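You operate a simulated robot arm through the tools that you are given. There is no shell and no other tool.

Carry out the task below with a simulated robot arm. There is one attempt and no reset: what you move stays moved.

## Task
The black laptop's battery is flat: plug its charger in and start it.
Fine: the rose-banded cable goes into the laptop and into socket 4 of the strip; switch the strip on after both plugs are in; the grey laptop stays on and the other plugs stay.

It is judged by the outcome, as a careful person would: the job done as asked, and still so three seconds after it is handed in. It fails if anything else is knocked over, pushed out of place, dropped, spilled or broken.

## Robot
A 6-joint arm with a two-finger gripper, fixed in place. Base frame: the origin is on the floor under the middle of its stand, x ahead of it, y to its left, z up. Lengths are in cm, angles in degrees, forces in N, time in s.
It reaches about 129.8 cm from its shoulder. Its first joint turns from -149.0 to 149.0 degrees. Payload 1.57 kg.
The tool frame sits at the grasp point between the pads (the TCP): z along the fingers, y along the line on which they close. The tips reach 2.1 cm beyond it. The gripper opens to 7 cm; its body begins 5 cm behind the TCP.
Orientation is told as [roll, pitch, yaw] about the base's x, y, z axes, in that order, counted from this pose: with the fingers straight down and closing along the base's y, the tool's x points along the base's -x, its y along +y and its z along -z.

## Interface
- The arm moves only by the tool send_rows. Its argument "plan" is a list of rows, each a list of 3 entries, a list of its own where there are three numbers: the shift along the tool's x, y, z in cm, then the turn, a rotation vector about the tool's x, y, z in degrees, then the gripper command, from -1 (shut) to 1 (fully open), values between in proportion. In form: [[[x, y, z], [rx, ry, rz], hand], ...]. A call has 1 to 20 rows; each row is the pose to reach, as a shift and turn from the pose commanded when the call began, along the tool's axes at that moment. Each row takes 0.2 s and may step no farther than 5 cm and 8.6 degrees from the row before; otherwise, or with a gripper value out of range, the whole call is refused. Where a pose cannot be reached the arm comes as near as it can. A force on the tool above 50 N (or 10 N above the force at the start of the call, whichever is more), or a blocked arm, ends the call early, and 0.2 s more pass. The fingers move at their own pace (about 6.48 cm/s each) and stop on an object; they squeeze with about 30 N. The grip force told is the motor's: it shows also when the fingers shut on nothing. Time passes only in rows, and 0.2 s behind the last, so rows that repeat a pose let the fingers close. It gives the time, the measured TCP pose, the force on the tool (base axes), the opening and the grip force at its end, in the units of the frame above (readings bear some noise), with the torque about the TCP (base axes, N m) and any sound that the robot's microphone picked up.
- Cameras (640 x 400 px; columns grow to the right, rows downward): "scene" is fixed at [4.97, 64.8, 130.88]; the picture's right is [-0.74, -0.67, 0.00], its down [-0.24, 0.27, -0.93] and it looks along [0.62, -0.69, -0.36] (base axes); focal length 352 px, centre (320, 200). "wrist" rides on the gripper at [7.9, 0.4, -8.1] in the tool frame; the picture's right is [-0.05, 1.00, 0.00], its down [-0.67, -0.04, -0.75] and it looks along [-0.74, -0.04, 0.67] (tool axes); focal length 256 px, centre (320, 200). There is no depth. A picture from a camera that has moved, and an enlarged one, comes with that camera's place and axes in the base frame and with its lens.
- camera(camera): a new picture of that camera. No time passes.
- lift_body(by): slides the trunk up (or, below 0, down) by that many cm; the arm rides with it, the base frame stays. It gives what a move gives, with no picture.
- close_up(camera, box): a new picture of the part [left, top, right, bottom] of that camera's present view, enlarged. No time passes.
- sign_off(): hands the job in; it is judged then, once.

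Places have to be worked out from the pictures, the camera data and where the tool is seen. Open the gripper and draw the arm clear of the work before you hand the job in, unless the task says otherwise.

The tools are called after "Emit:" as a command line: name --argument value ..., lists and objects as JSON in quotes. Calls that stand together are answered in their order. send_rows: Moves the arm, as the interface text tells. Its arguments: {"type":"object","properties":{"plan":{"type":"array","items":{"type":"array"}}},"required":["plan"]} The other tools are called the same way: lift_body (by) moves the trunk up or down; camera (camera) takes a picture; close_up (camera, box) takes an enlarged picture of a part of a camera's view; sign_off () hands the job in.

At the start:

```text
time: 0.0
eef_pos: [65.37, -42.49, 110.32]
orientation: [-0.1, 0.0, 0.0]
ft_force: [0.6, -0.5, 0.1]
torque: [-0.01, 0.05, -0.01]
width: 6.97
gripper_force: 0.1
trunk travel left (down, up): [-78.5, 18.5]
```

scene: 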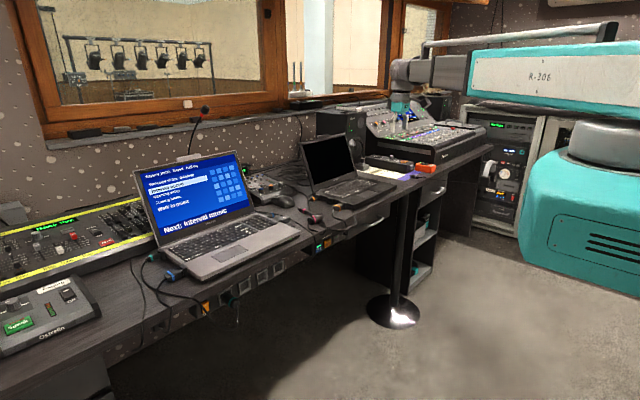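
wrist: 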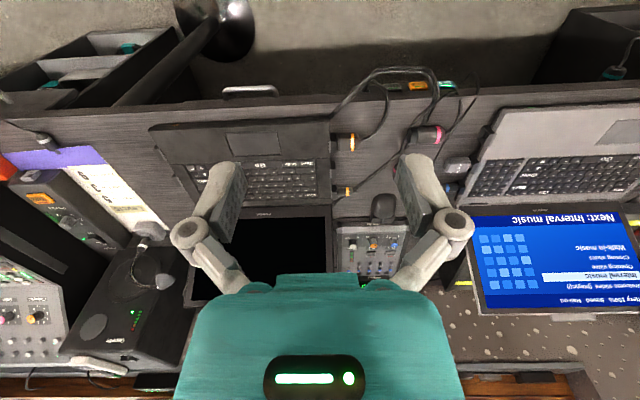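

I begin by looking closely at the work area from both cameras before moving anything.

Emit:
close_up --camera "scene" --box '[220, 130, 440, 268]'

Emit:
close_up --camera "scene" --box '[120, 220, 340, 358]'

Emit:
close_up --camera "wrist" --box '[300, 50, 500, 175]'

Emit:
close_up --camera "wrist" --box '[120, 60, 360, 210]'

```text
2.90 times, centred on (330, 199) of scene
camera zoom: at [4.97, 64.8, 130.88], right [-0.74, -0.67, 0.0], down [-0.24, 0.27, -0.93], along [0.62, -0.69, -0.36], focal length 1020 px, centre (291, 203)
```

zoom: 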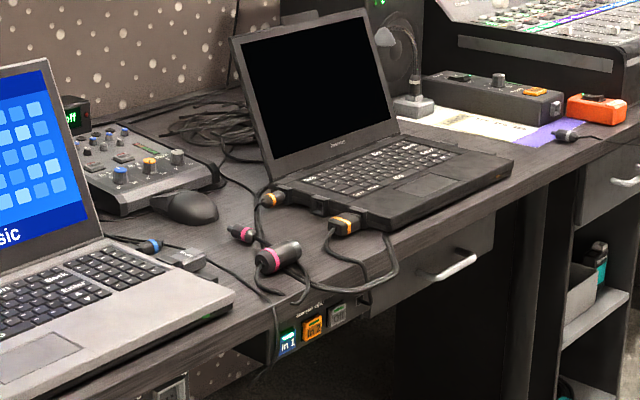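

```text
2.90 times, centred on (230, 289) of scene
camera zoom: at [4.97, 64.8, 130.88], right [-0.74, -0.67, 0.0], down [-0.24, 0.27, -0.93], along [0.62, -0.69, -0.36], focal length 1020 px, centre (581, -58)
```

zoom: 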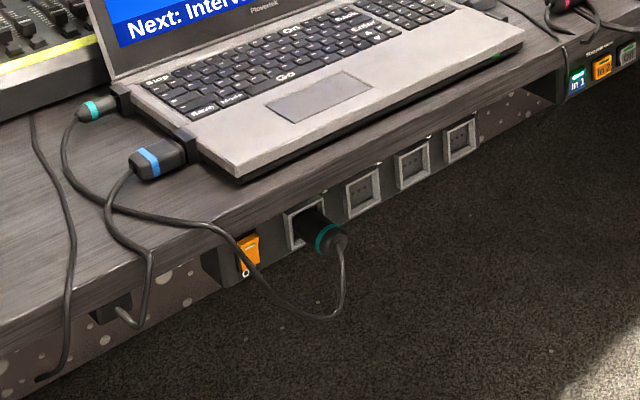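

```text
3.20 times, centred on (400, 112) of wrist
camera zoom: at [57.32, -41.98, 118.41], right [0.05, 1.0, 0.0], down [0.67, -0.04, 0.75], along [0.74, -0.04, -0.67], focal length 819 px, centre (64, 480)
```

zoom: 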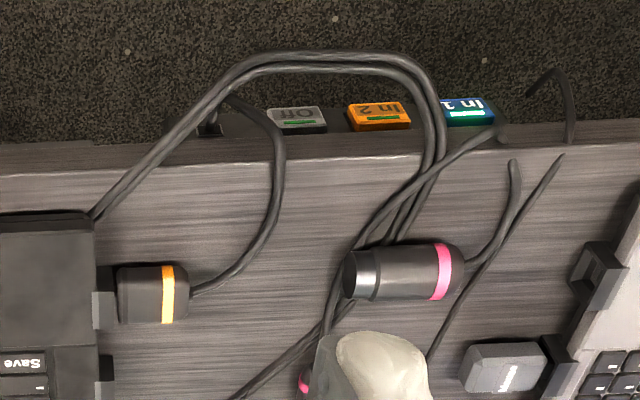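

```text
2.67 times, centred on (240, 135) of wrist
camera zoom: at [57.32, -41.98, 118.41], right [0.05, 1.0, 0.0], down [0.67, -0.04, 0.75], along [0.74, -0.04, -0.67], focal length 683 px, centre (533, 373)
```

zoom: 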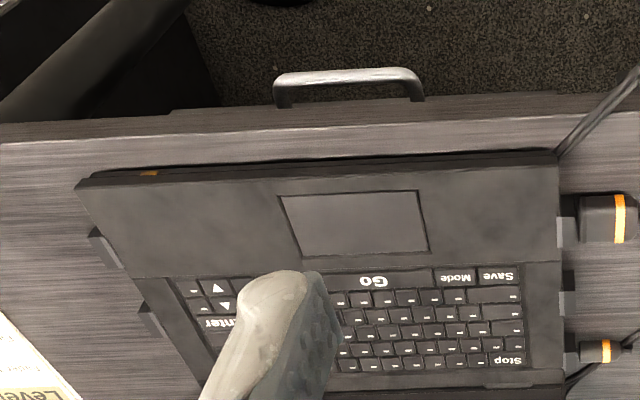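

The newest pictures place the big rose plug near (86,-23.5,77), the small rose plug near (96,-26.5,76.5), and the sockets under the desk edge at x≈80, z≈69. I move the arm a little lower and forward, still well above everything, to see the laptop ports better.

Emit:
send_rows --plan '[[[-3, 2, 2], [0, 0, 0], 1], [[-6, 5, 4], [0, 0, 0], 1], [[-9, 8, 6], [0, 0, 0], 1], [[-12, 10, 8], [0, 0, 0], 1]]'

Emit:
camera --camera "wrist"

```text
time: 1.0
eef_pos: [77.67, -32.58, 110.37]
orientation: [-0.1, 0.0, -0.1]
ft_force: [0.8, -0.6, -0.6]
torque: [0.01, 0.03, 0.02]
width: 6.97
gripper_force: 0.0
out of reach, approached as far as the arm can: row 1, 2, 3, 4
trunk travel left (down, up): [-78.5, 18.5]
```

```text
taken
camera wrist: at [69.62, -32.13, 118.39], right [0.05, 1.0, 0.0], down [0.67, -0.03, 0.74], along [0.74, -0.04, -0.67], focal length 256 px, centre (320, 200)
```

wrist: 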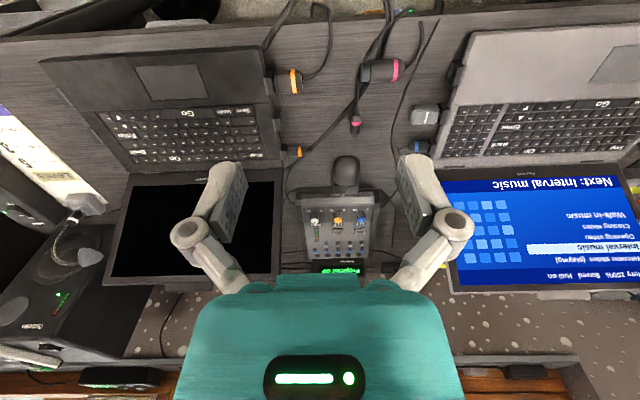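

The arm could not go lower than z≈110 at the present trunk height, so I use the trunk for height. I take close-ups of this clearer view first.

Emit:
close_up --camera "wrist" --box '[240, 0, 460, 170]'

Emit:
close_up --camera "wrist" --box '[30, 30, 310, 200]'

Emit:
lift_body --by -10

Emit:
camera --camera "wrist"

Emit:
camera --camera "scene"

```text
2.35 times, centred on (350, 85) of wrist
camera zoom: at [69.62, -32.13, 118.39], right [0.05, 1.0, 0.0], down [0.67, -0.03, 0.74], along [0.74, -0.04, -0.67], focal length 602 px, centre (249, 471)
```

zoom: 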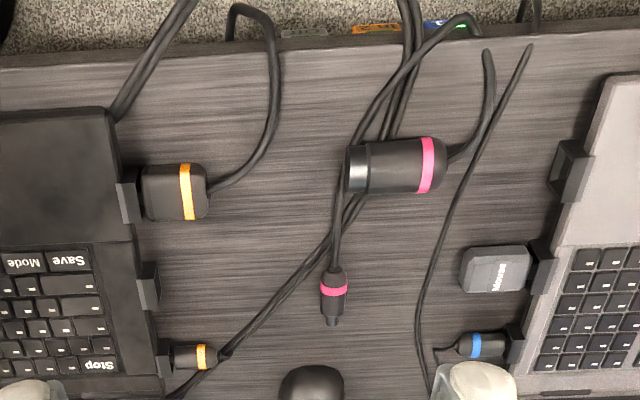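

```text
2.29 times, centred on (170, 115) of wrist
camera zoom: at [69.62, -32.13, 118.39], right [0.05, 1.0, 0.0], down [0.67, -0.03, 0.74], along [0.74, -0.04, -0.67], focal length 585 px, centre (663, 394)
```

zoom: 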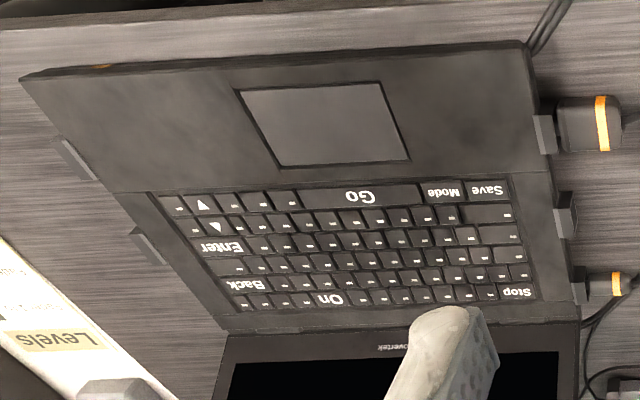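

```text
time: 2.3
eef_pos: [77.48, -32.6, 100.36]
orientation: [-0.1, -0.1, 0.1]
ft_force: [0.0, 0.7, 0.3]
torque: [0.02, 0.0, 0.03]
width: 7.0
gripper_force: 0.0
trunk travel left (down, up): [-68.5, 28.5]
```

```text
taken
camera wrist: at [69.51, -32.17, 108.42], right [0.05, 1.0, 0.0], down [0.67, -0.04, 0.75], along [0.74, -0.04, -0.67], focal length 256 px, centre (320, 200)
```

wrist: 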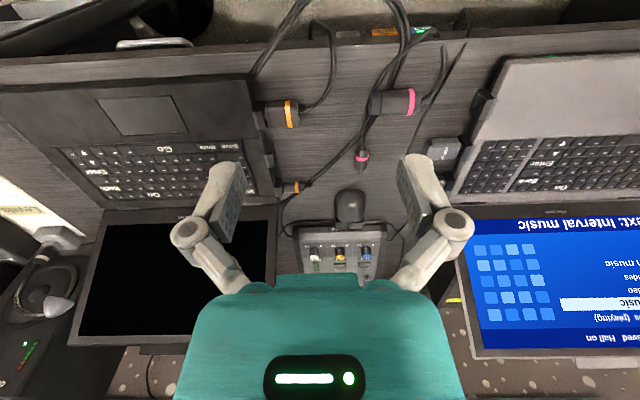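

```text
taken
```

scene: 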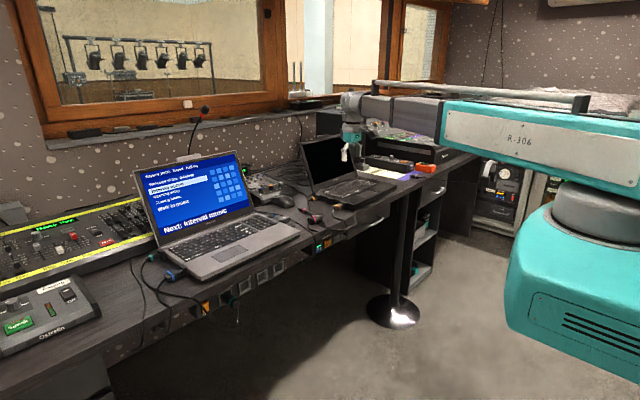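

The arm is a SCARA-like one, with height coming from the trunk. The black laptop has three ports on its +y side (the middle one empty) and two on its -y side; I zoom in to identify the shapes and any icons, and the socket numbers.

Emit:
close_up --camera "scene" --box '[290, 180, 370, 230]'

Emit:
close_up --camera "scene" --box '[180, 250, 300, 325]'

Emit:
close_up --camera "scene" --box '[130, 240, 210, 290]'

Emit:
close_up --camera "wrist" --box '[230, 70, 390, 200]'

```text
8.00 times, centred on (330, 205) of scene
camera zoom: at [4.97, 64.8, 130.88], right [-0.74, -0.67, 0.0], down [-0.24, 0.27, -0.93], along [0.62, -0.69, -0.36], focal length 2814 px, centre (240, 160)
```

zoom: 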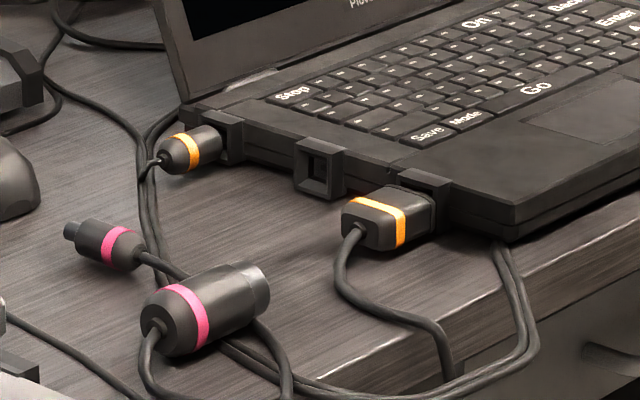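

```text
5.33 times, centred on (240, 288) of scene
camera zoom: at [4.97, 64.8, 130.88], right [-0.74, -0.67, 0.0], down [-0.24, 0.27, -0.93], along [0.62, -0.69, -0.36], focal length 1876 px, centre (747, -267)
```

zoom: 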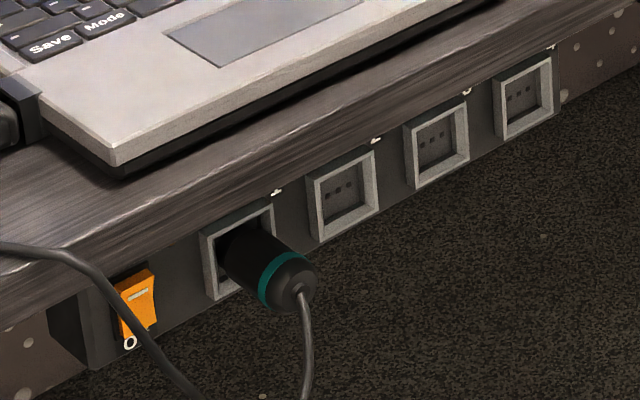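

```text
8.00 times, centred on (170, 265) of scene
camera zoom: at [4.97, 64.8, 130.88], right [-0.74, -0.67, 0.0], down [-0.24, 0.27, -0.93], along [0.62, -0.69, -0.36], focal length 2814 px, centre (1520, -320)
```

zoom: 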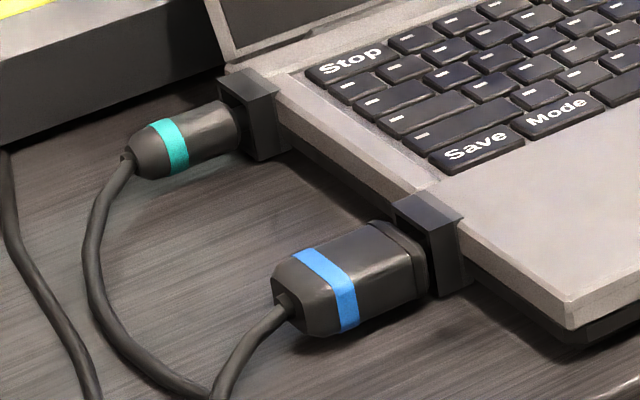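

```text
3.08 times, centred on (310, 135) of wrist
camera zoom: at [69.51, -32.17, 108.42], right [0.05, 1.0, 0.0], down [0.67, -0.04, 0.75], along [0.74, -0.04, -0.67], focal length 788 px, centre (351, 400)
```

zoom: 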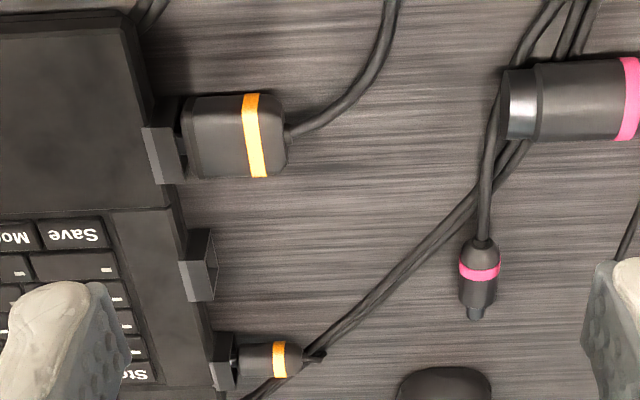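

The middle +y port is square (USB-like), while the small rose plug is a round barrel, so the matching port may be on the black laptop's -y side. I swing the arm at this safe height to look at that side, turning the camera to face +y.

Emit:
send_rows --plan '[[[-0.4, -4.7, 0], [0, 0, -8.2], 1], [[-0.8, -9.4, 0], [0, 0, -16.4], 1], [[-1.2, -14.1, 0], [0, 0, -24.6], 1], [[-1.6, -18.8, 0], [0, 0, -32.8], 1], [[-2, -23.5, 0], [0, 0, -41], 1], [[-2.4, -28.2, 0], [0, 0, -49.2], 1], [[-2.8, -32.9, 0], [0, 0, -57.4], 1], [[-3.2, -37.6, 0], [0, 0, -65.6], 1], [[-3.6, -42.3, 0], [0, 0, -73.8], 1], [[-4, -47, 0], [0, 0, -82], 1], [[-4.5, -51, 0], [0, 0, -90], 1]]'

Emit:
camera --camera "wrist"

Emit:
camera --camera "scene"

```text
time: 4.7
eef_pos: [80.43, -81.79, 100.38]
orientation: [0.0, 0.2, 90.1]
ft_force: [0.4, -0.8, -0.6]
torque: [-0.03, -0.03, -0.01]
width: 7.0
gripper_force: 0.1
out of reach, approached as far as the arm can: row 11
trunk travel left (down, up): [-68.5, 28.5]
```

```text
taken
camera wrist: at [79.97, -89.69, 108.46], right [-1.0, 0.05, 0.0], down [0.03, 0.67, 0.74], along [0.04, 0.74, -0.67], focal length 256 px, centre (320, 200)
```

wrist: 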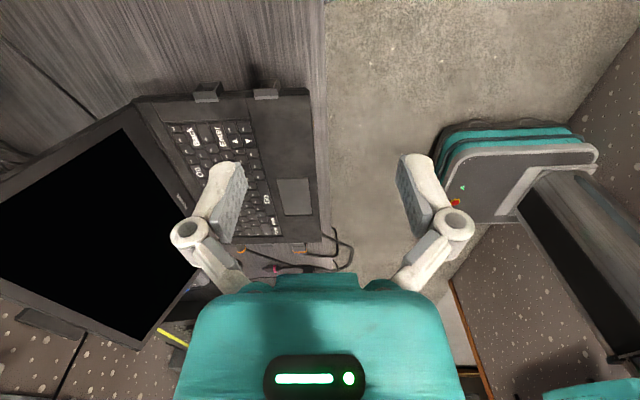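

```text
taken
```

scene: 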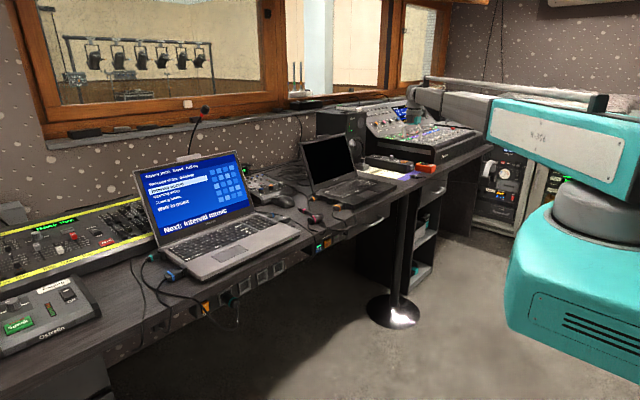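

The two -y ports are now visible from above; I enlarge them.

Emit:
close_up --camera "wrist" --box '[160, 60, 320, 160]'

Emit:
close_up --camera "wrist" --box '[190, 70, 290, 130]'

```text
4.00 times, centred on (240, 110) of wrist
camera zoom: at [79.97, -89.69, 108.46], right [-1.0, 0.05, 0.0], down [0.03, 0.67, 0.74], along [0.04, 0.74, -0.67], focal length 1024 px, centre (640, 560)
```

zoom: 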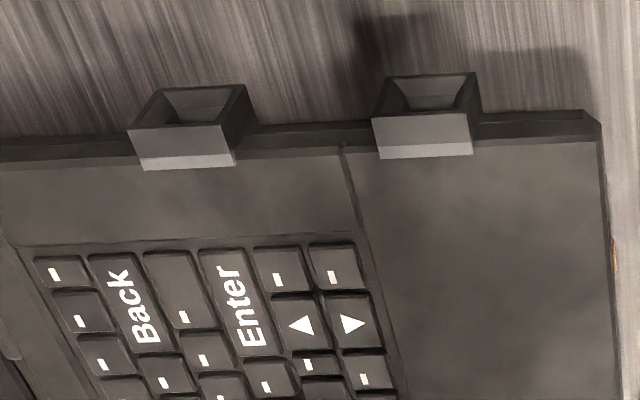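

```text
6.40 times, centred on (240, 100) of wrist
camera zoom: at [79.97, -89.69, 108.46], right [-1.0, 0.05, 0.0], down [0.03, 0.67, 0.74], along [0.04, 0.74, -0.67], focal length 1638 px, centre (832, 840)
```

zoom: 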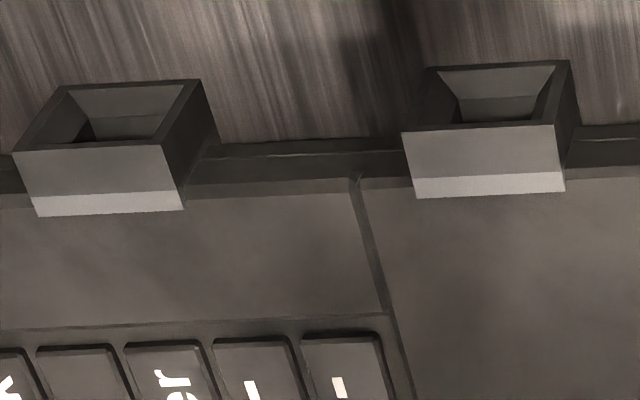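

Both are funnel-shaped ports; I need to see inside them. I lower the trunk and tilt the tool so the camera looks more level.

Emit:
lift_body --by -8

Emit:
send_rows --plan '[[[0, 0, 0], [0, -8, 0], 1], [[0, 0, 0], [0, -16, 0], 1], [[0, 0, 0], [0, -24, 0], 1]]'

Emit:
camera --camera "wrist"

```text
time: 5.9
eef_pos: [80.49, -81.8, 92.36]
orientation: [-0.1, 0.2, 89.9]
ft_force: [-0.7, -0.9, 0.2]
torque: [0.0, -0.02, 0.03]
width: 6.96
gripper_force: 0.1
trunk travel left (down, up): [-60.5, 36.5]
```

```text
time: 6.7
eef_pos: [76.82, -77.38, 93.91]
orientation: [-0.2, -23.8, 90.1]
ft_force: [-0.7, -0.6, -0.2]
torque: [-0.01, -0.01, 0.0]
width: 6.98
gripper_force: 0.0
out of reach, approached as far as the arm can: row 1, 2, 3
trunk travel left (down, up): [-60.5, 36.5]
```

```text
taken
camera wrist: at [76.37, -87.93, 98.1], right [-1.0, 0.05, 0.02], down [0.03, 0.31, 0.95], along [0.04, 0.95, -0.31], focal length 256 px, centre (320, 200)
```

wrist: 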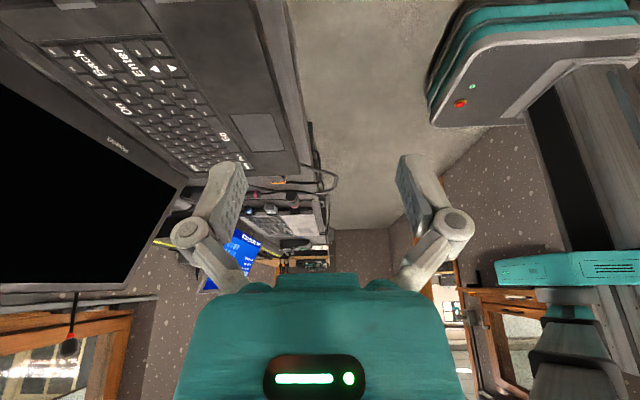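

Tilting works (the wrist pivot is about 18 cm above the TCP, and its reach is about 114 cm from the base axis). I untilt, turn the camera to a 45° heading and bring it lower to look into the -y ports.

Emit:
send_rows --plan '[[[0, 0, 0], [0, 8, 0], 1], [[0, 0, 0], [0, 16, 0], 1], [[0, 0, 0], [0, 23.8, 0], 1]]'

Emit:
send_rows --plan '[[[1.5, -1, 0], [0, 0, 8.5], 1], [[2, -2, 0], [0, 0, 17], 1], [[2.5, -3, 0], [0, 0, 25.5], 1], [[3, -4, 0], [0, 0, 34], 1], [[3, -4, 0], [0, 0, 42], 1]]'

Emit:
camera --camera "wrist"

```text
time: 7.5
eef_pos: [76.9, -77.51, 92.32]
orientation: [-0.1, 0.1, 90.0]
ft_force: [-0.5, -0.1, 0.6]
torque: [0.01, 0.0, -0.01]
width: 6.99
gripper_force: 0.1
out of reach, approached as far as the arm can: row 1, 2, 3
trunk travel left (down, up): [-60.5, 36.5]
```

```text
time: 8.7
eef_pos: [81.03, -80.45, 92.33]
orientation: [0.0, -0.1, 47.8]
ft_force: [0.0, 0.5, 0.9]
torque: [0.04, 0.02, 0.0]
width: 6.99
gripper_force: 0.0
trunk travel left (down, up): [-60.5, 36.5]
```

```text
taken
camera wrist: at [75.23, -86.06, 100.39], right [-0.7, 0.71, 0.0], down [0.47, 0.47, 0.75], along [0.53, 0.52, -0.67], focal length 256 px, centre (320, 200)
```

wrist: 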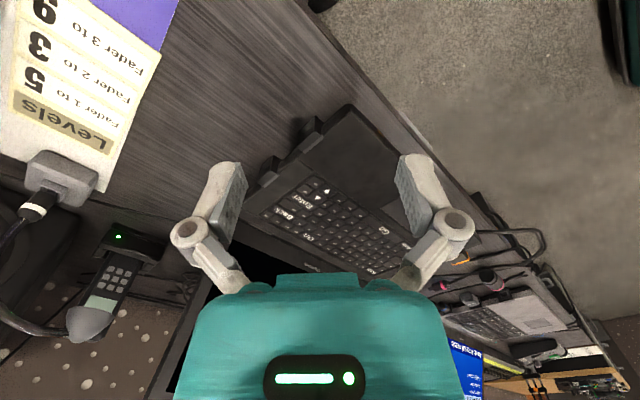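

The desk below is clear here, so I lower 8 cm more for a better angle into the ports.

Emit:
lift_body --by -8

Emit:
camera --camera "wrist"

Emit:
close_up --camera "wrist" --box '[230, 120, 390, 250]'

```text
time: 9.9
eef_pos: [80.94, -80.45, 84.3]
orientation: [-0.1, -0.1, 48.1]
ft_force: [0.9, 0.5, 0.2]
torque: [-0.01, -0.02, -0.05]
width: 6.98
gripper_force: 0.1
trunk travel left (down, up): [-52.5, 44.5]
```

```text
taken
camera wrist: at [75.22, -86.07, 92.4], right [-0.71, 0.71, 0.0], down [0.47, 0.47, 0.75], along [0.53, 0.53, -0.67], focal length 256 px, centre (320, 200)
```

wrist: 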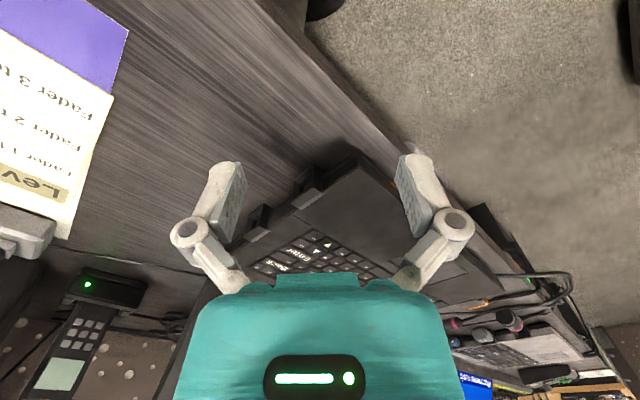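

```text
3.08 times, centred on (310, 185) of wrist
camera zoom: at [75.22, -86.07, 92.4], right [-0.71, 0.71, 0.0], down [0.47, 0.47, 0.75], along [0.53, 0.53, -0.67], focal length 788 px, centre (351, 246)
```

zoom: 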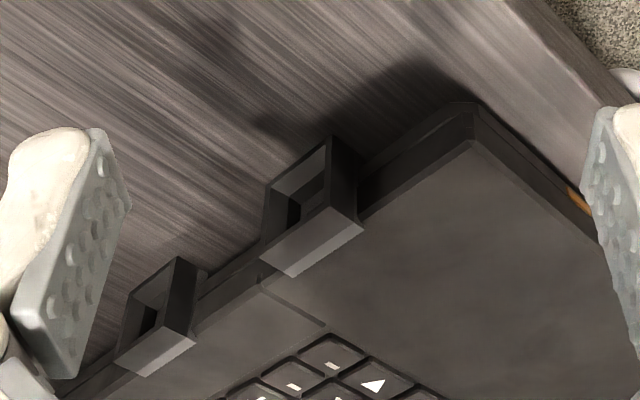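

I zoom tighter on the two ports and on the orange mark on the laptop's front edge.

Emit:
close_up --camera "wrist" --box '[295, 155, 355, 215]'

Emit:
close_up --camera "wrist" --box '[250, 195, 310, 245]'

Emit:
close_up --camera "wrist" --box '[380, 140, 450, 200]'

```text
6.67 times, centred on (325, 185) of wrist
camera zoom: at [75.22, -86.07, 92.4], right [-0.71, 0.71, 0.0], down [0.47, 0.47, 0.75], along [0.53, 0.53, -0.67], focal length 1707 px, centre (287, 300)
```

zoom: 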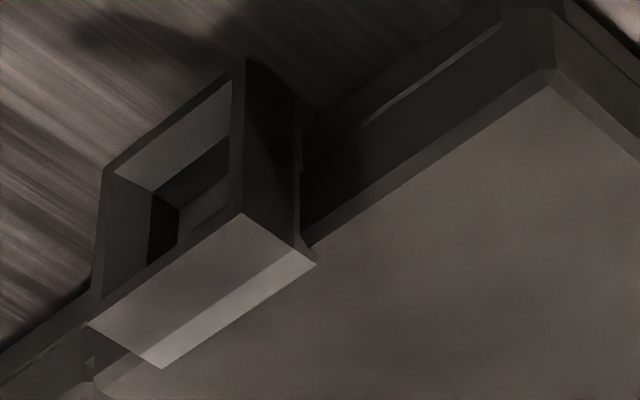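

```text
8.00 times, centred on (280, 220) of wrist
camera zoom: at [75.22, -86.07, 92.4], right [-0.71, 0.71, 0.0], down [0.47, 0.47, 0.75], along [0.53, 0.53, -0.67], focal length 2048 px, centre (640, 40)
```

zoom: 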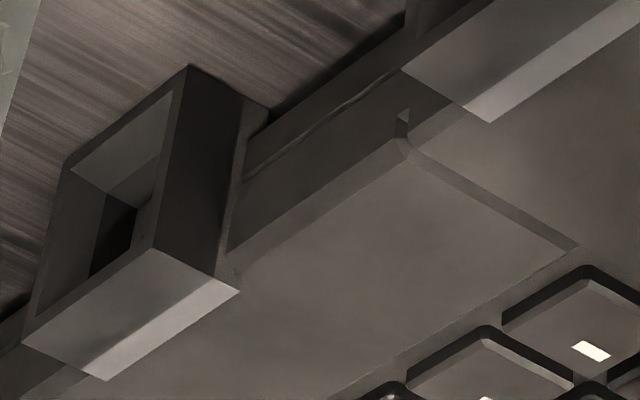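

```text
6.67 times, centred on (415, 170) of wrist
camera zoom: at [75.22, -86.07, 92.4], right [-0.71, 0.71, 0.0], down [0.47, 0.47, 0.75], along [0.53, 0.53, -0.67], focal length 1707 px, centre (-313, 400)
```

zoom: 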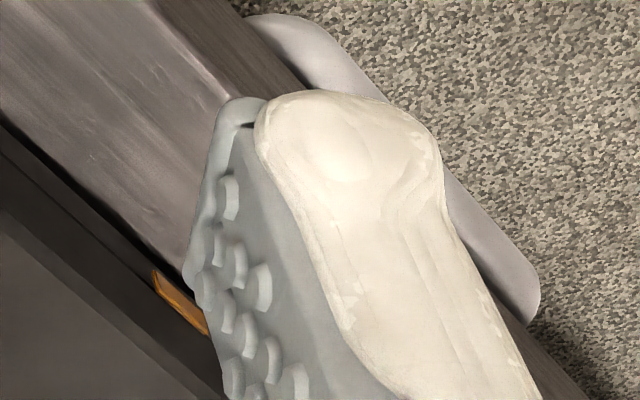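

The openings need a more level look. I tilt the tool 40° so the camera faces nearly level along 48° heading, keeping the fingers above the laptop deck, then lower a few cm.

Emit:
send_rows --plan '[[[0, 0, -0.2], [0, -8, 0], 1], [[0, 0, -0.7], [0, -16, 0], 1], [[0, 0, -1.5], [0, -24, 0], 1], [[0, 0, -2.7], [0, -32, 0], 1], [[0, 0, -4.2], [0, -40, 0], 1]]'

Emit:
camera --camera "wrist"

```text
time: 11.1
eef_pos: [80.41, -79.57, 88.71]
orientation: [-0.2, -40.3, 48.0]
ft_force: [0.3, 0.2, -0.2]
torque: [0.01, 0.01, 0.02]
width: 6.98
gripper_force: 0.2
out of reach, approached as far as the arm can: row 4, 5
trunk travel left (down, up): [-52.5, 44.5]
```

```text
taken
camera wrist: at [72.48, -87.7, 89.77], right [-0.71, 0.7, 0.03], down [0.04, 0.0, 1.0], along [0.7, 0.71, -0.03], focal length 256 px, centre (320, 200)
```

wrist: 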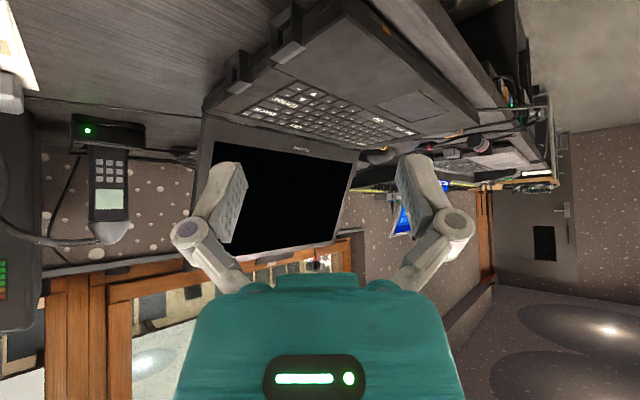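

This is a good low view. I lower by 4 cm and enlarge the ports and the front edge.

Emit:
lift_body --by -4

Emit:
close_up --camera "wrist" --box '[190, 20, 330, 120]'

Emit:
close_up --camera "wrist" --box '[350, 40, 560, 200]'

```text
time: 11.9
eef_pos: [80.4, -79.57, 84.67]
orientation: [-0.2, -40.1, 48.1]
ft_force: [-0.2, 0.5, 1.1]
torque: [0.01, 0.0, 0.04]
width: 7.0
gripper_force: 0.0
trunk travel left (down, up): [-48.5, 48.5]
```

```text
4.00 times, centred on (260, 70) of wrist
camera zoom: at [72.48, -87.7, 85.77], right [-0.71, 0.7, 0.03], down [0.04, 0.0, 1.0], along [0.7, 0.71, -0.03], focal length 1024 px, centre (560, 720)
```

zoom: 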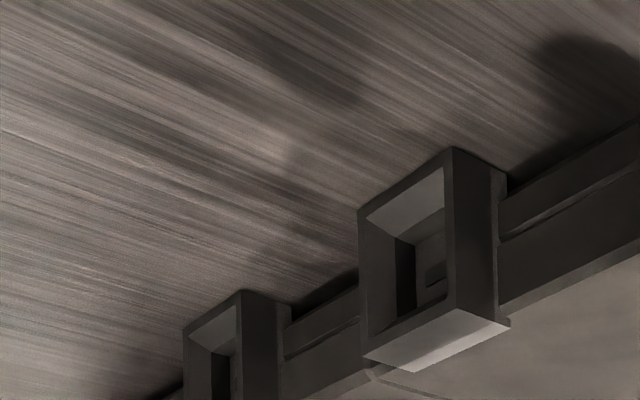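

```text
2.50 times, centred on (455, 120) of wrist
camera zoom: at [72.48, -87.7, 85.77], right [-0.71, 0.7, 0.03], down [0.04, 0.0, 1.0], along [0.7, 0.71, -0.03], focal length 640 px, centre (-18, 400)
```

zoom: 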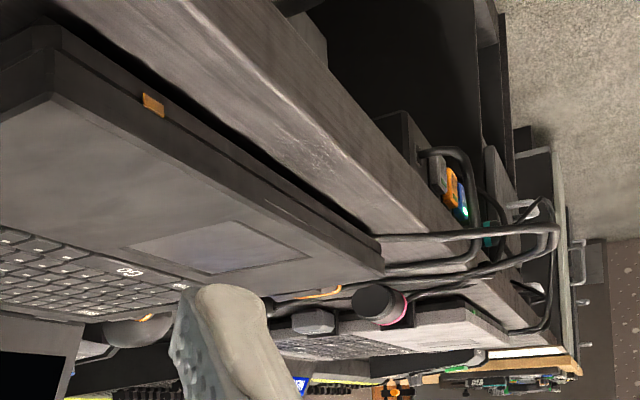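

I enlarge each port separately from this viewpoint.

Emit:
close_up --camera "wrist" --box '[270, 50, 330, 120]'

Emit:
close_up --camera "wrist" --box '[220, 80, 280, 140]'

```text
5.71 times, centred on (300, 85) of wrist
camera zoom: at [72.48, -87.7, 85.77], right [-0.71, 0.7, 0.03], down [0.04, 0.0, 1.0], along [0.7, 0.71, -0.03], focal length 1463 px, centre (434, 857)
```

zoom: 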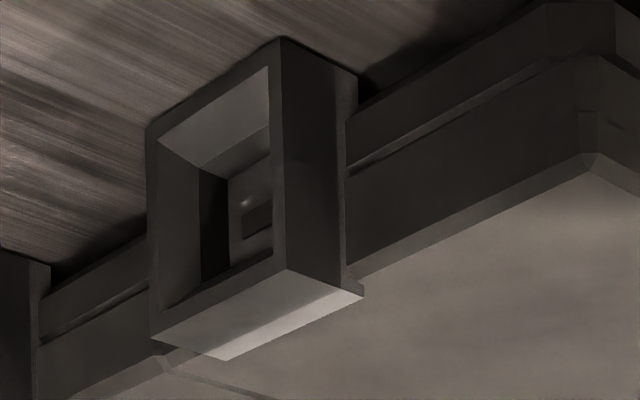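

```text
6.67 times, centred on (250, 110) of wrist
camera zoom: at [72.48, -87.7, 85.77], right [-0.71, 0.7, 0.03], down [0.04, 0.0, 1.0], along [0.7, 0.71, -0.03], focal length 1707 px, centre (787, 800)
```

zoom: 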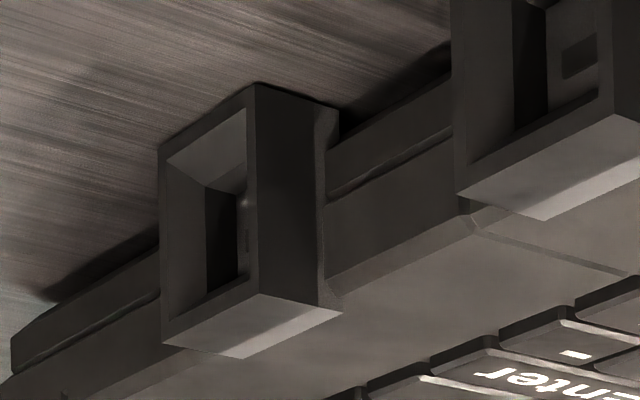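

The front -y port has a flat rectangular contact at its back; the rear one is not yet clear. I compare with the middle +y port in the scene camera at maximum zoom.

Emit:
close_up --camera "scene" --box '[322, 194, 340, 208]'

Emit:
close_up --camera "scene" --box '[294, 202, 330, 228]'

Emit:
close_up --camera "scene" --box '[240, 255, 300, 300]'

Emit:
close_up --camera "scene" --box '[190, 290, 240, 330]'

```text
16.00 times, centred on (331, 201) of scene
camera zoom: at [4.97, 64.8, 130.88], right [-0.74, -0.67, 0.0], down [-0.24, 0.27, -0.93], along [0.62, -0.69, -0.36], focal length 5629 px, centre (144, 184)
```

zoom: 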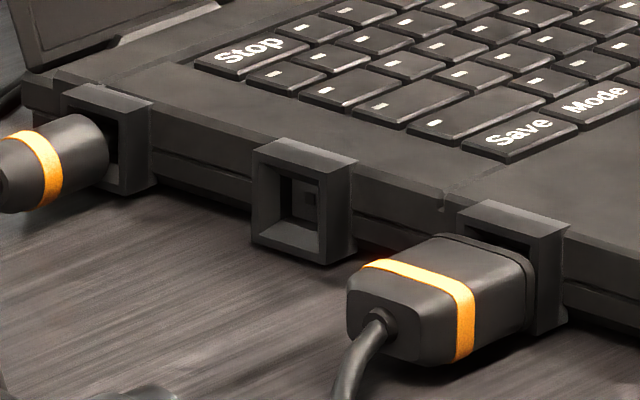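

```text
15.38 times, centred on (312, 215) of scene
camera zoom: at [4.97, 64.8, 130.88], right [-0.74, -0.67, 0.0], down [-0.24, 0.27, -0.93], along [0.62, -0.69, -0.36], focal length 5413 px, centre (443, -31)
```

zoom: 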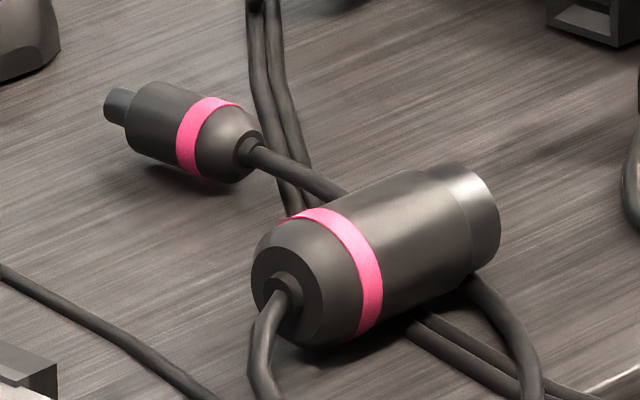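

```text
8.89 times, centred on (270, 278) of scene
camera zoom: at [4.97, 64.8, 130.88], right [-0.74, -0.67, 0.0], down [-0.24, 0.27, -0.93], along [0.62, -0.69, -0.36], focal length 3127 px, centre (764, -489)
```

zoom: 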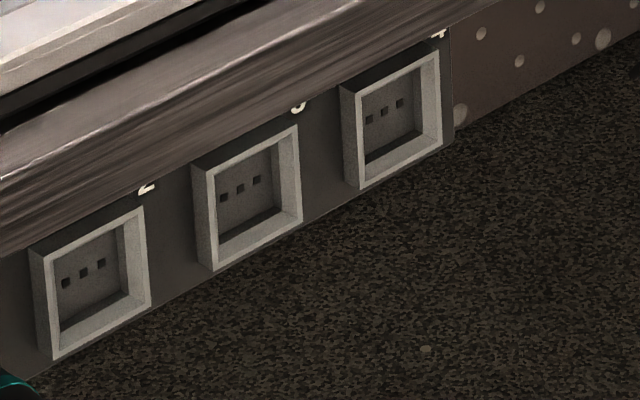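

```text
10.00 times, centred on (215, 310) of scene
camera zoom: at [4.97, 64.8, 130.88], right [-0.74, -0.67, 0.0], down [-0.24, 0.27, -0.93], along [0.62, -0.69, -0.36], focal length 3518 px, centre (1370, -900)
```

zoom: 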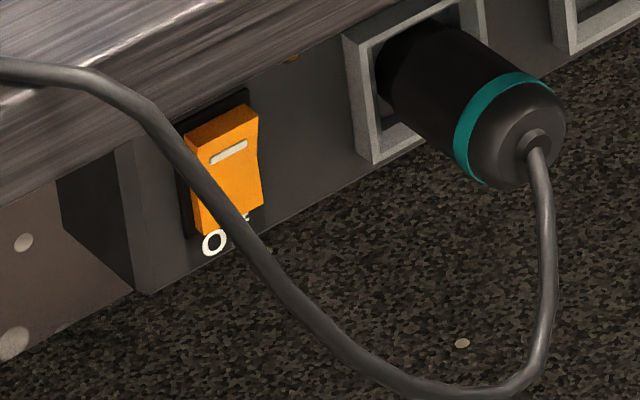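

Socket 4 is the rightmost one (lowest y), clearly labelled. The middle +y port shows a small square mark at its back; I zoom even closer on it and on the -y ports.

Emit:
close_up --camera "scene" --box '[328, 197, 334, 202]'

Emit:
close_up --camera "wrist" --box '[242, 92, 262, 112]'

Emit:
close_up --camera "wrist" --box '[284, 64, 308, 88]'

```text
16.00 times, centred on (331, 200) of scene
camera zoom: at [4.97, 64.8, 130.88], right [-0.74, -0.67, 0.0], down [-0.24, 0.27, -0.93], along [0.62, -0.69, -0.36], focal length 5629 px, centre (144, 208)
```

zoom: 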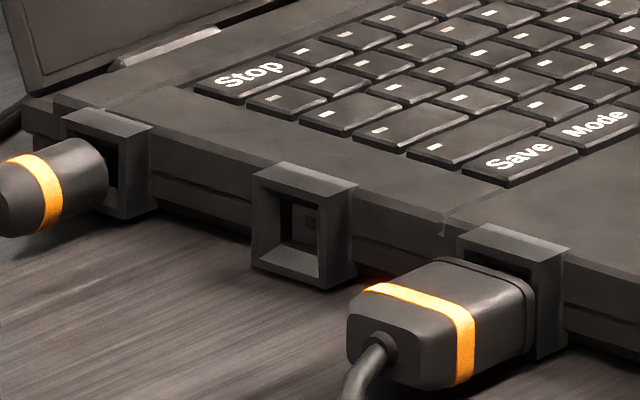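

```text
16.00 times, centred on (252, 102) of wrist
camera zoom: at [72.48, -87.7, 85.77], right [-0.71, 0.7, 0.03], down [0.04, 0.0, 1.0], along [0.7, 0.71, -0.03], focal length 4096 px, centre (1408, 1768)
```

zoom: 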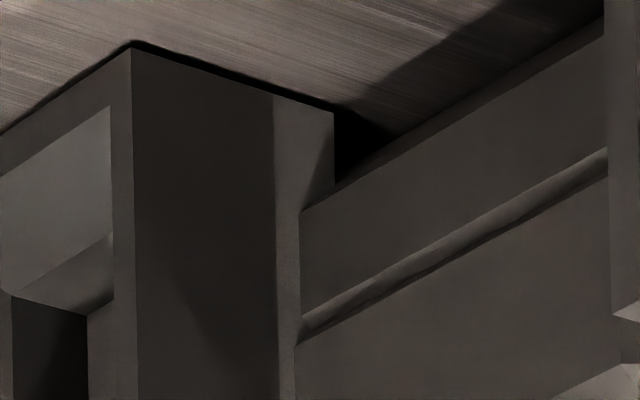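

```text
16.00 times, centred on (296, 76) of wrist
camera zoom: at [72.48, -87.7, 85.77], right [-0.71, 0.7, 0.03], down [0.04, 0.0, 1.0], along [0.7, 0.71, -0.03], focal length 4096 px, centre (704, 2184)
```

zoom: 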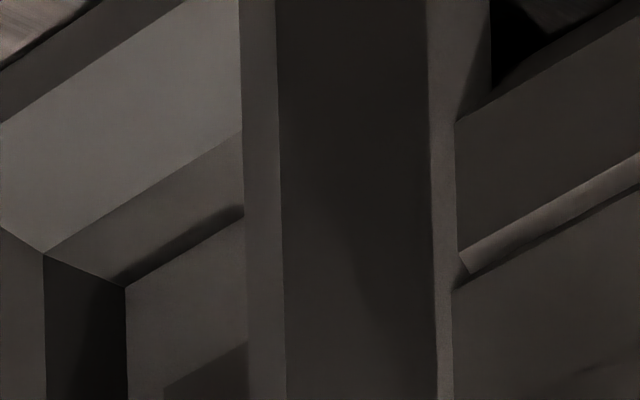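

I recentre the maximum zoom on the two recess floors.

Emit:
close_up --camera "wrist" --box '[226, 104, 250, 124]'

Emit:
close_up --camera "wrist" --box '[276, 76, 300, 100]'

```text
16.00 times, centred on (238, 114) of wrist
camera zoom: at [72.48, -87.7, 85.77], right [-0.71, 0.7, 0.03], down [0.04, 0.0, 1.0], along [0.7, 0.71, -0.03], focal length 4096 px, centre (1632, 1576)
```

zoom: 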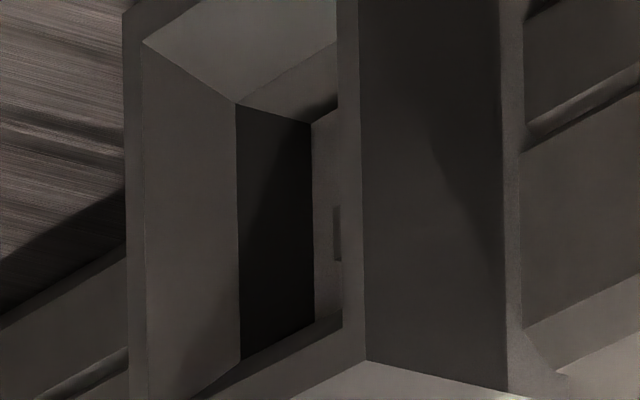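

```text
16.00 times, centred on (288, 88) of wrist
camera zoom: at [72.48, -87.7, 85.77], right [-0.71, 0.7, 0.03], down [0.04, 0.0, 1.0], along [0.7, 0.71, -0.03], focal length 4096 px, centre (832, 1992)
```

zoom: 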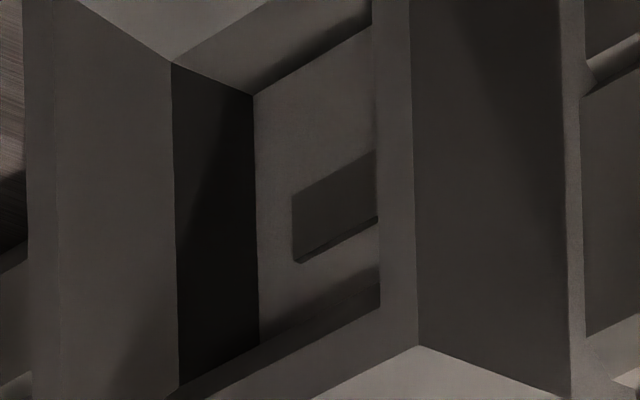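

Both -y ports have wide rectangular (USB-like) contacts, so they do not suit the round barrel tip; the middle +y port looks different. I untilt, rise, and swing round to look straight at the +y side ports.

Emit:
send_rows --plan '[[[0, 0, 0], [0, 8, 0], 1], [[0, 0, 0], [0, 16, 0], 1], [[0, 0, 0], [0, 24, 0], 1], [[0, 0, 0], [0, 32, 0], 1], [[0, 0, 0], [0, 40.1, 0], 1]]'

Emit:
lift_body --by 16

```text
time: 13.1
eef_pos: [80.45, -79.5, 80.47]
orientation: [-0.2, 0.1, 47.9]
ft_force: [0.2, -0.1, -0.9]
torque: [0.0, 0.01, 0.01]
width: 7.0
gripper_force: 0.1
out of reach, approached as far as the arm can: row 1, 2, 3, 4, 5
trunk travel left (down, up): [-48.5, 48.5]
```

```text
time: 14.9
eef_pos: [80.63, -79.62, 96.37]
orientation: [-0.1, 0.0, 47.8]
ft_force: [0.5, -0.1, 0.4]
torque: [0.02, 0.02, -0.01]
width: 7.0
gripper_force: 0.1
trunk travel left (down, up): [-64.5, 32.5]
```

The tool is at (80.6,-79.6,96.4), clear of everything below. I now swing to about (94,-34) with the camera facing -y.

Emit:
send_rows --plan '[[[-2.53, 1.2, 0], [0, 0, 8.1], 1], [[-5.06, 2.4, 0], [0, 0, 16.2], 1], [[-7.6, 3.6, 0], [0, 0, 24.3], 1], [[-10.1, 4.8, 0], [0, 0, 32.4], 1], [[-12.6, 6, 0], [0, 0, 40.5], 1], [[-15.2, 7.2, 0], [0, 0, 48.6], 1], [[-17.7, 8.4, 0], [0, 0, 56.7], 1], [[-20.2, 9.6, 0], [0, 0, 64.8], 1], [[-22.8, 10.8, 0], [0, 0, 72.9], 1], [[-25.3, 12, 0], [0, 0, 81], 1], [[-27.8, 13.2, 0], [0, 0, 89.1], 1], [[-30.4, 14.4, 0], [0, 0, 97.2], 1], [[-32.9, 15.6, 0], [0, 0, 105.3], 1], [[-35.4, 16.8, 0], [0, 0, 113.4], 1], [[-38, 18, 0], [0, 0, 121.5], 1], [[-40.5, 19.2, 0], [0, 0, 129.6], 1], [[-43, 20.4, 0], [0, 0, 137.7], 1]]'

Emit:
camera --camera "wrist"

Emit:
camera --camera "scene"

```text
time: 18.5
eef_pos: [94.17, -33.86, 96.37]
orientation: [0.1, -0.1, -89.9]
ft_force: [-0.5, -0.6, -0.1]
torque: [-0.02, -0.03, -0.03]
width: 6.99
gripper_force: 0.0
trunk travel left (down, up): [-64.5, 32.5]
```

```text
taken
camera wrist: at [94.67, -25.99, 104.39], right [1.0, -0.05, 0.0], down [-0.04, -0.66, 0.75], along [-0.04, -0.75, -0.67], focal length 256 px, centre (320, 200)
```

wrist: 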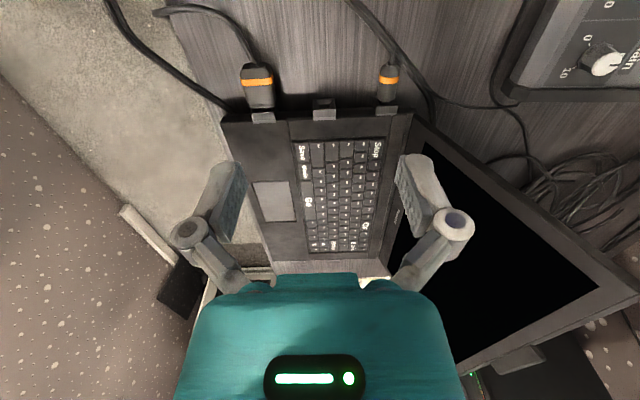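

```text
taken
```

scene: 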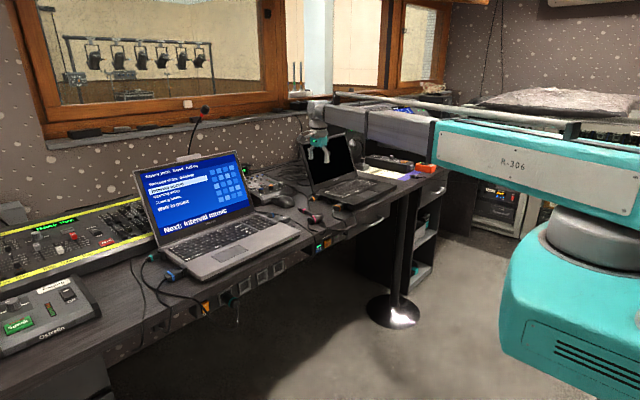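

Good view: the two orange plugs and the empty middle port on the +y side. I tilt the tool so the camera looks nearly level at them, then lower.

Emit:
send_rows --plan '[[[-0.4, 0, -0.1], [0, -7, 0], 1], [[-0.8, 0, -0.5], [0, -14, 0], 1], [[-1.2, 0, -1.2], [0, -21, 0], 1], [[-1.6, 0, -2.1], [0, -28, 0], 1], [[-2, 0, -3.25], [0, -35, 0], 1]]'

Emit:
lift_body --by -13

Emit:
camera --camera "wrist"

Emit:
close_up --camera "wrist" --box '[240, 60, 420, 170]'

```text
time: 19.7
eef_pos: [94.22, -35.9, 99.76]
orientation: [0.1, -35.2, -89.7]
ft_force: [1.1, -0.5, -0.8]
torque: [0.03, -0.02, -0.02]
width: 6.99
gripper_force: 0.2
trunk travel left (down, up): [-64.5, 32.5]
```

```text
time: 21.3
eef_pos: [94.23, -35.97, 86.64]
orientation: [0.2, -35.1, -89.8]
ft_force: [-0.5, 0.2, 0.0]
torque: [0.0, -0.04, -0.02]
width: 6.99
gripper_force: 0.1
trunk travel left (down, up): [-51.5, 45.5]
```

```text
taken
camera wrist: at [94.55, -24.84, 88.76], right [1.0, -0.04, 0.03], down [-0.04, -0.12, 0.99], along [-0.04, -0.99, -0.12], focal length 256 px, centre (320, 200)
```

wrist: 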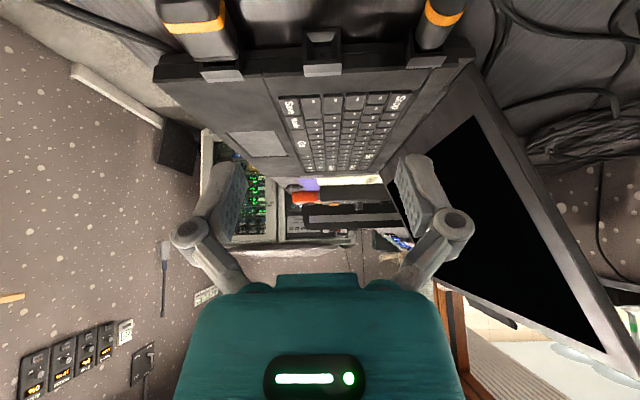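

```text
3.56 times, centred on (330, 115) of wrist
camera zoom: at [94.55, -24.84, 88.76], right [1.0, -0.04, 0.03], down [-0.04, -0.12, 0.99], along [-0.04, -0.99, -0.12], focal length 910 px, centre (284, 502)
```

zoom: 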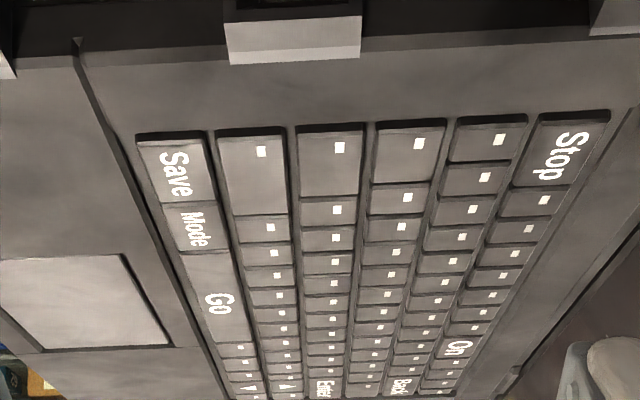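

The port is at the very top of the view; I enlarge it there.

Emit:
close_up --camera "wrist" --box '[290, 15, 355, 80]'

Emit:
close_up --camera "wrist" --box '[150, 0, 480, 100]'

Emit:
close_up --camera "wrist" --box '[300, 25, 342, 55]'

```text
6.15 times, centred on (322, 48) of wrist
camera zoom: at [94.55, -24.84, 88.76], right [1.0, -0.04, 0.03], down [-0.04, -0.12, 0.99], along [-0.04, -0.99, -0.12], focal length 1575 px, centre (305, 1138)
```

zoom: 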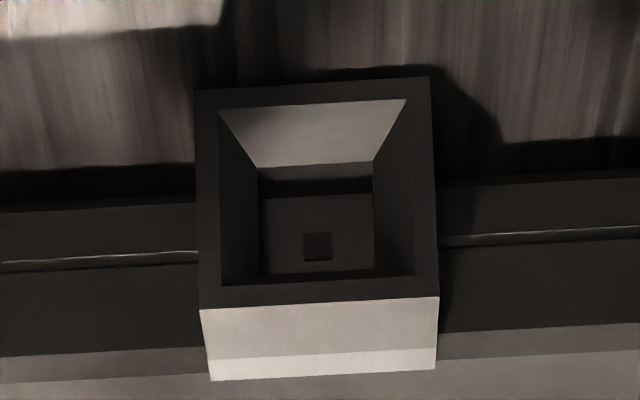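

```text
1.94 times, centred on (315, 50) of wrist
camera zoom: at [94.55, -24.84, 88.76], right [1.0, -0.04, 0.03], down [-0.04, -0.12, 0.99], along [-0.04, -0.99, -0.12], focal length 496 px, centre (330, 491)
```

zoom: 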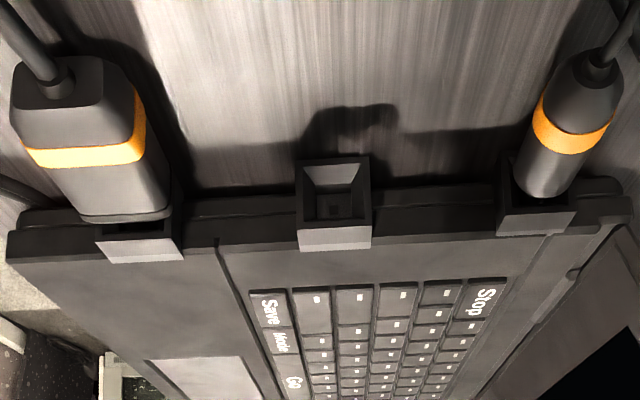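

```text
13.33 times, centred on (321, 40) of wrist
camera zoom: at [94.55, -24.84, 88.76], right [1.0, -0.04, 0.03], down [-0.04, -0.12, 0.99], along [-0.04, -0.99, -0.12], focal length 3413 px, centre (307, 2333)
```

zoom: 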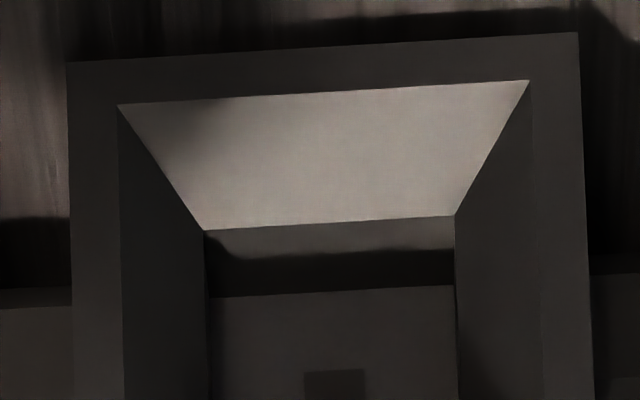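

The middle +y port has a single small square pin-hole, unlike the wide slots of the -y ports, so it is the one for the round rose plug; I judge its mouth at about (94.4,-40.6,76.6), facing +y. Next I rise, untilt and go look down at the rose plugs with heading 0.

Emit:
lift_body --by 12

Emit:
send_rows --plan '[[[0, 0, 0], [0, 8, 0], 1], [[0, 0, 0], [0, 16, 0], 1], [[0, 0, 0], [0, 24, 0], 1], [[0, 0, 0], [0, 30, 0], 1], [[0, 0, 0], [0, 35.1, 0], 1]]'

Emit:
send_rows --plan '[[[0.8, -0.7, 0], [0, 0, -8.2], 1], [[1.6, -1.5, 0], [0, 0, -16.4], 1], [[2.4, -2.3, 0], [0, 0, -24.6], 1], [[3.2, -3.1, 0], [0, 0, -32.8], 1], [[4, -3.9, 0], [0, 0, -41], 1], [[4.8, -4.7, 0], [0, 0, -49.2], 1], [[5.6, -5.5, 0], [0, 0, -57.4], 1], [[6.4, -6.3, 0], [0, 0, -65.6], 1], [[7.2, -7.1, 0], [0, 0, -73.8], 1], [[8, -7.9, 0], [0, 0, -82], 1], [[9, -8.5, 0], [0, 0, -90], 1]]'

Emit:
camera --camera "wrist"

```text
time: 22.8
eef_pos: [94.21, -36.02, 98.7]
orientation: [0.1, -35.0, -89.8]
ft_force: [0.6, 0.1, 0.5]
torque: [-0.02, 0.04, -0.02]
width: 7.0
gripper_force: 0.0
trunk travel left (down, up): [-63.5, 33.5]
```

```text
time: 24.0
eef_pos: [94.15, -36.05, 95.33]
orientation: [0.1, 0.3, -89.8]
ft_force: [0.0, -0.1, 0.0]
torque: [0.02, 0.02, 0.01]
width: 7.01
gripper_force: 0.0
out of reach, approached as far as the arm can: row 1, 2, 3, 4, 5
trunk travel left (down, up): [-63.5, 33.5]
```

```text
time: 26.4
eef_pos: [85.76, -27.04, 95.35]
orientation: [0.1, -0.1, 0.5]
ft_force: [0.4, -1.0, 0.2]
torque: [-0.02, 0.0, 0.02]
width: 7.0
gripper_force: 0.0
out of reach, approached as far as the arm can: row 9
trunk travel left (down, up): [-63.5, 33.5]
```

```text
taken
camera wrist: at [77.73, -26.69, 103.4], right [0.05, 1.0, 0.0], down [0.67, -0.03, 0.75], along [0.75, -0.03, -0.67], focal length 256 px, centre (320, 200)
```

wrist: 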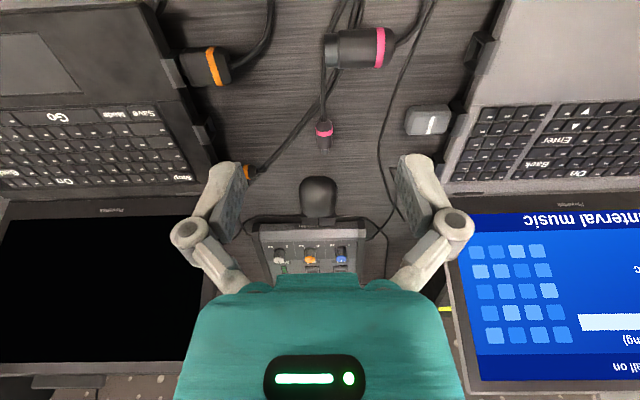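

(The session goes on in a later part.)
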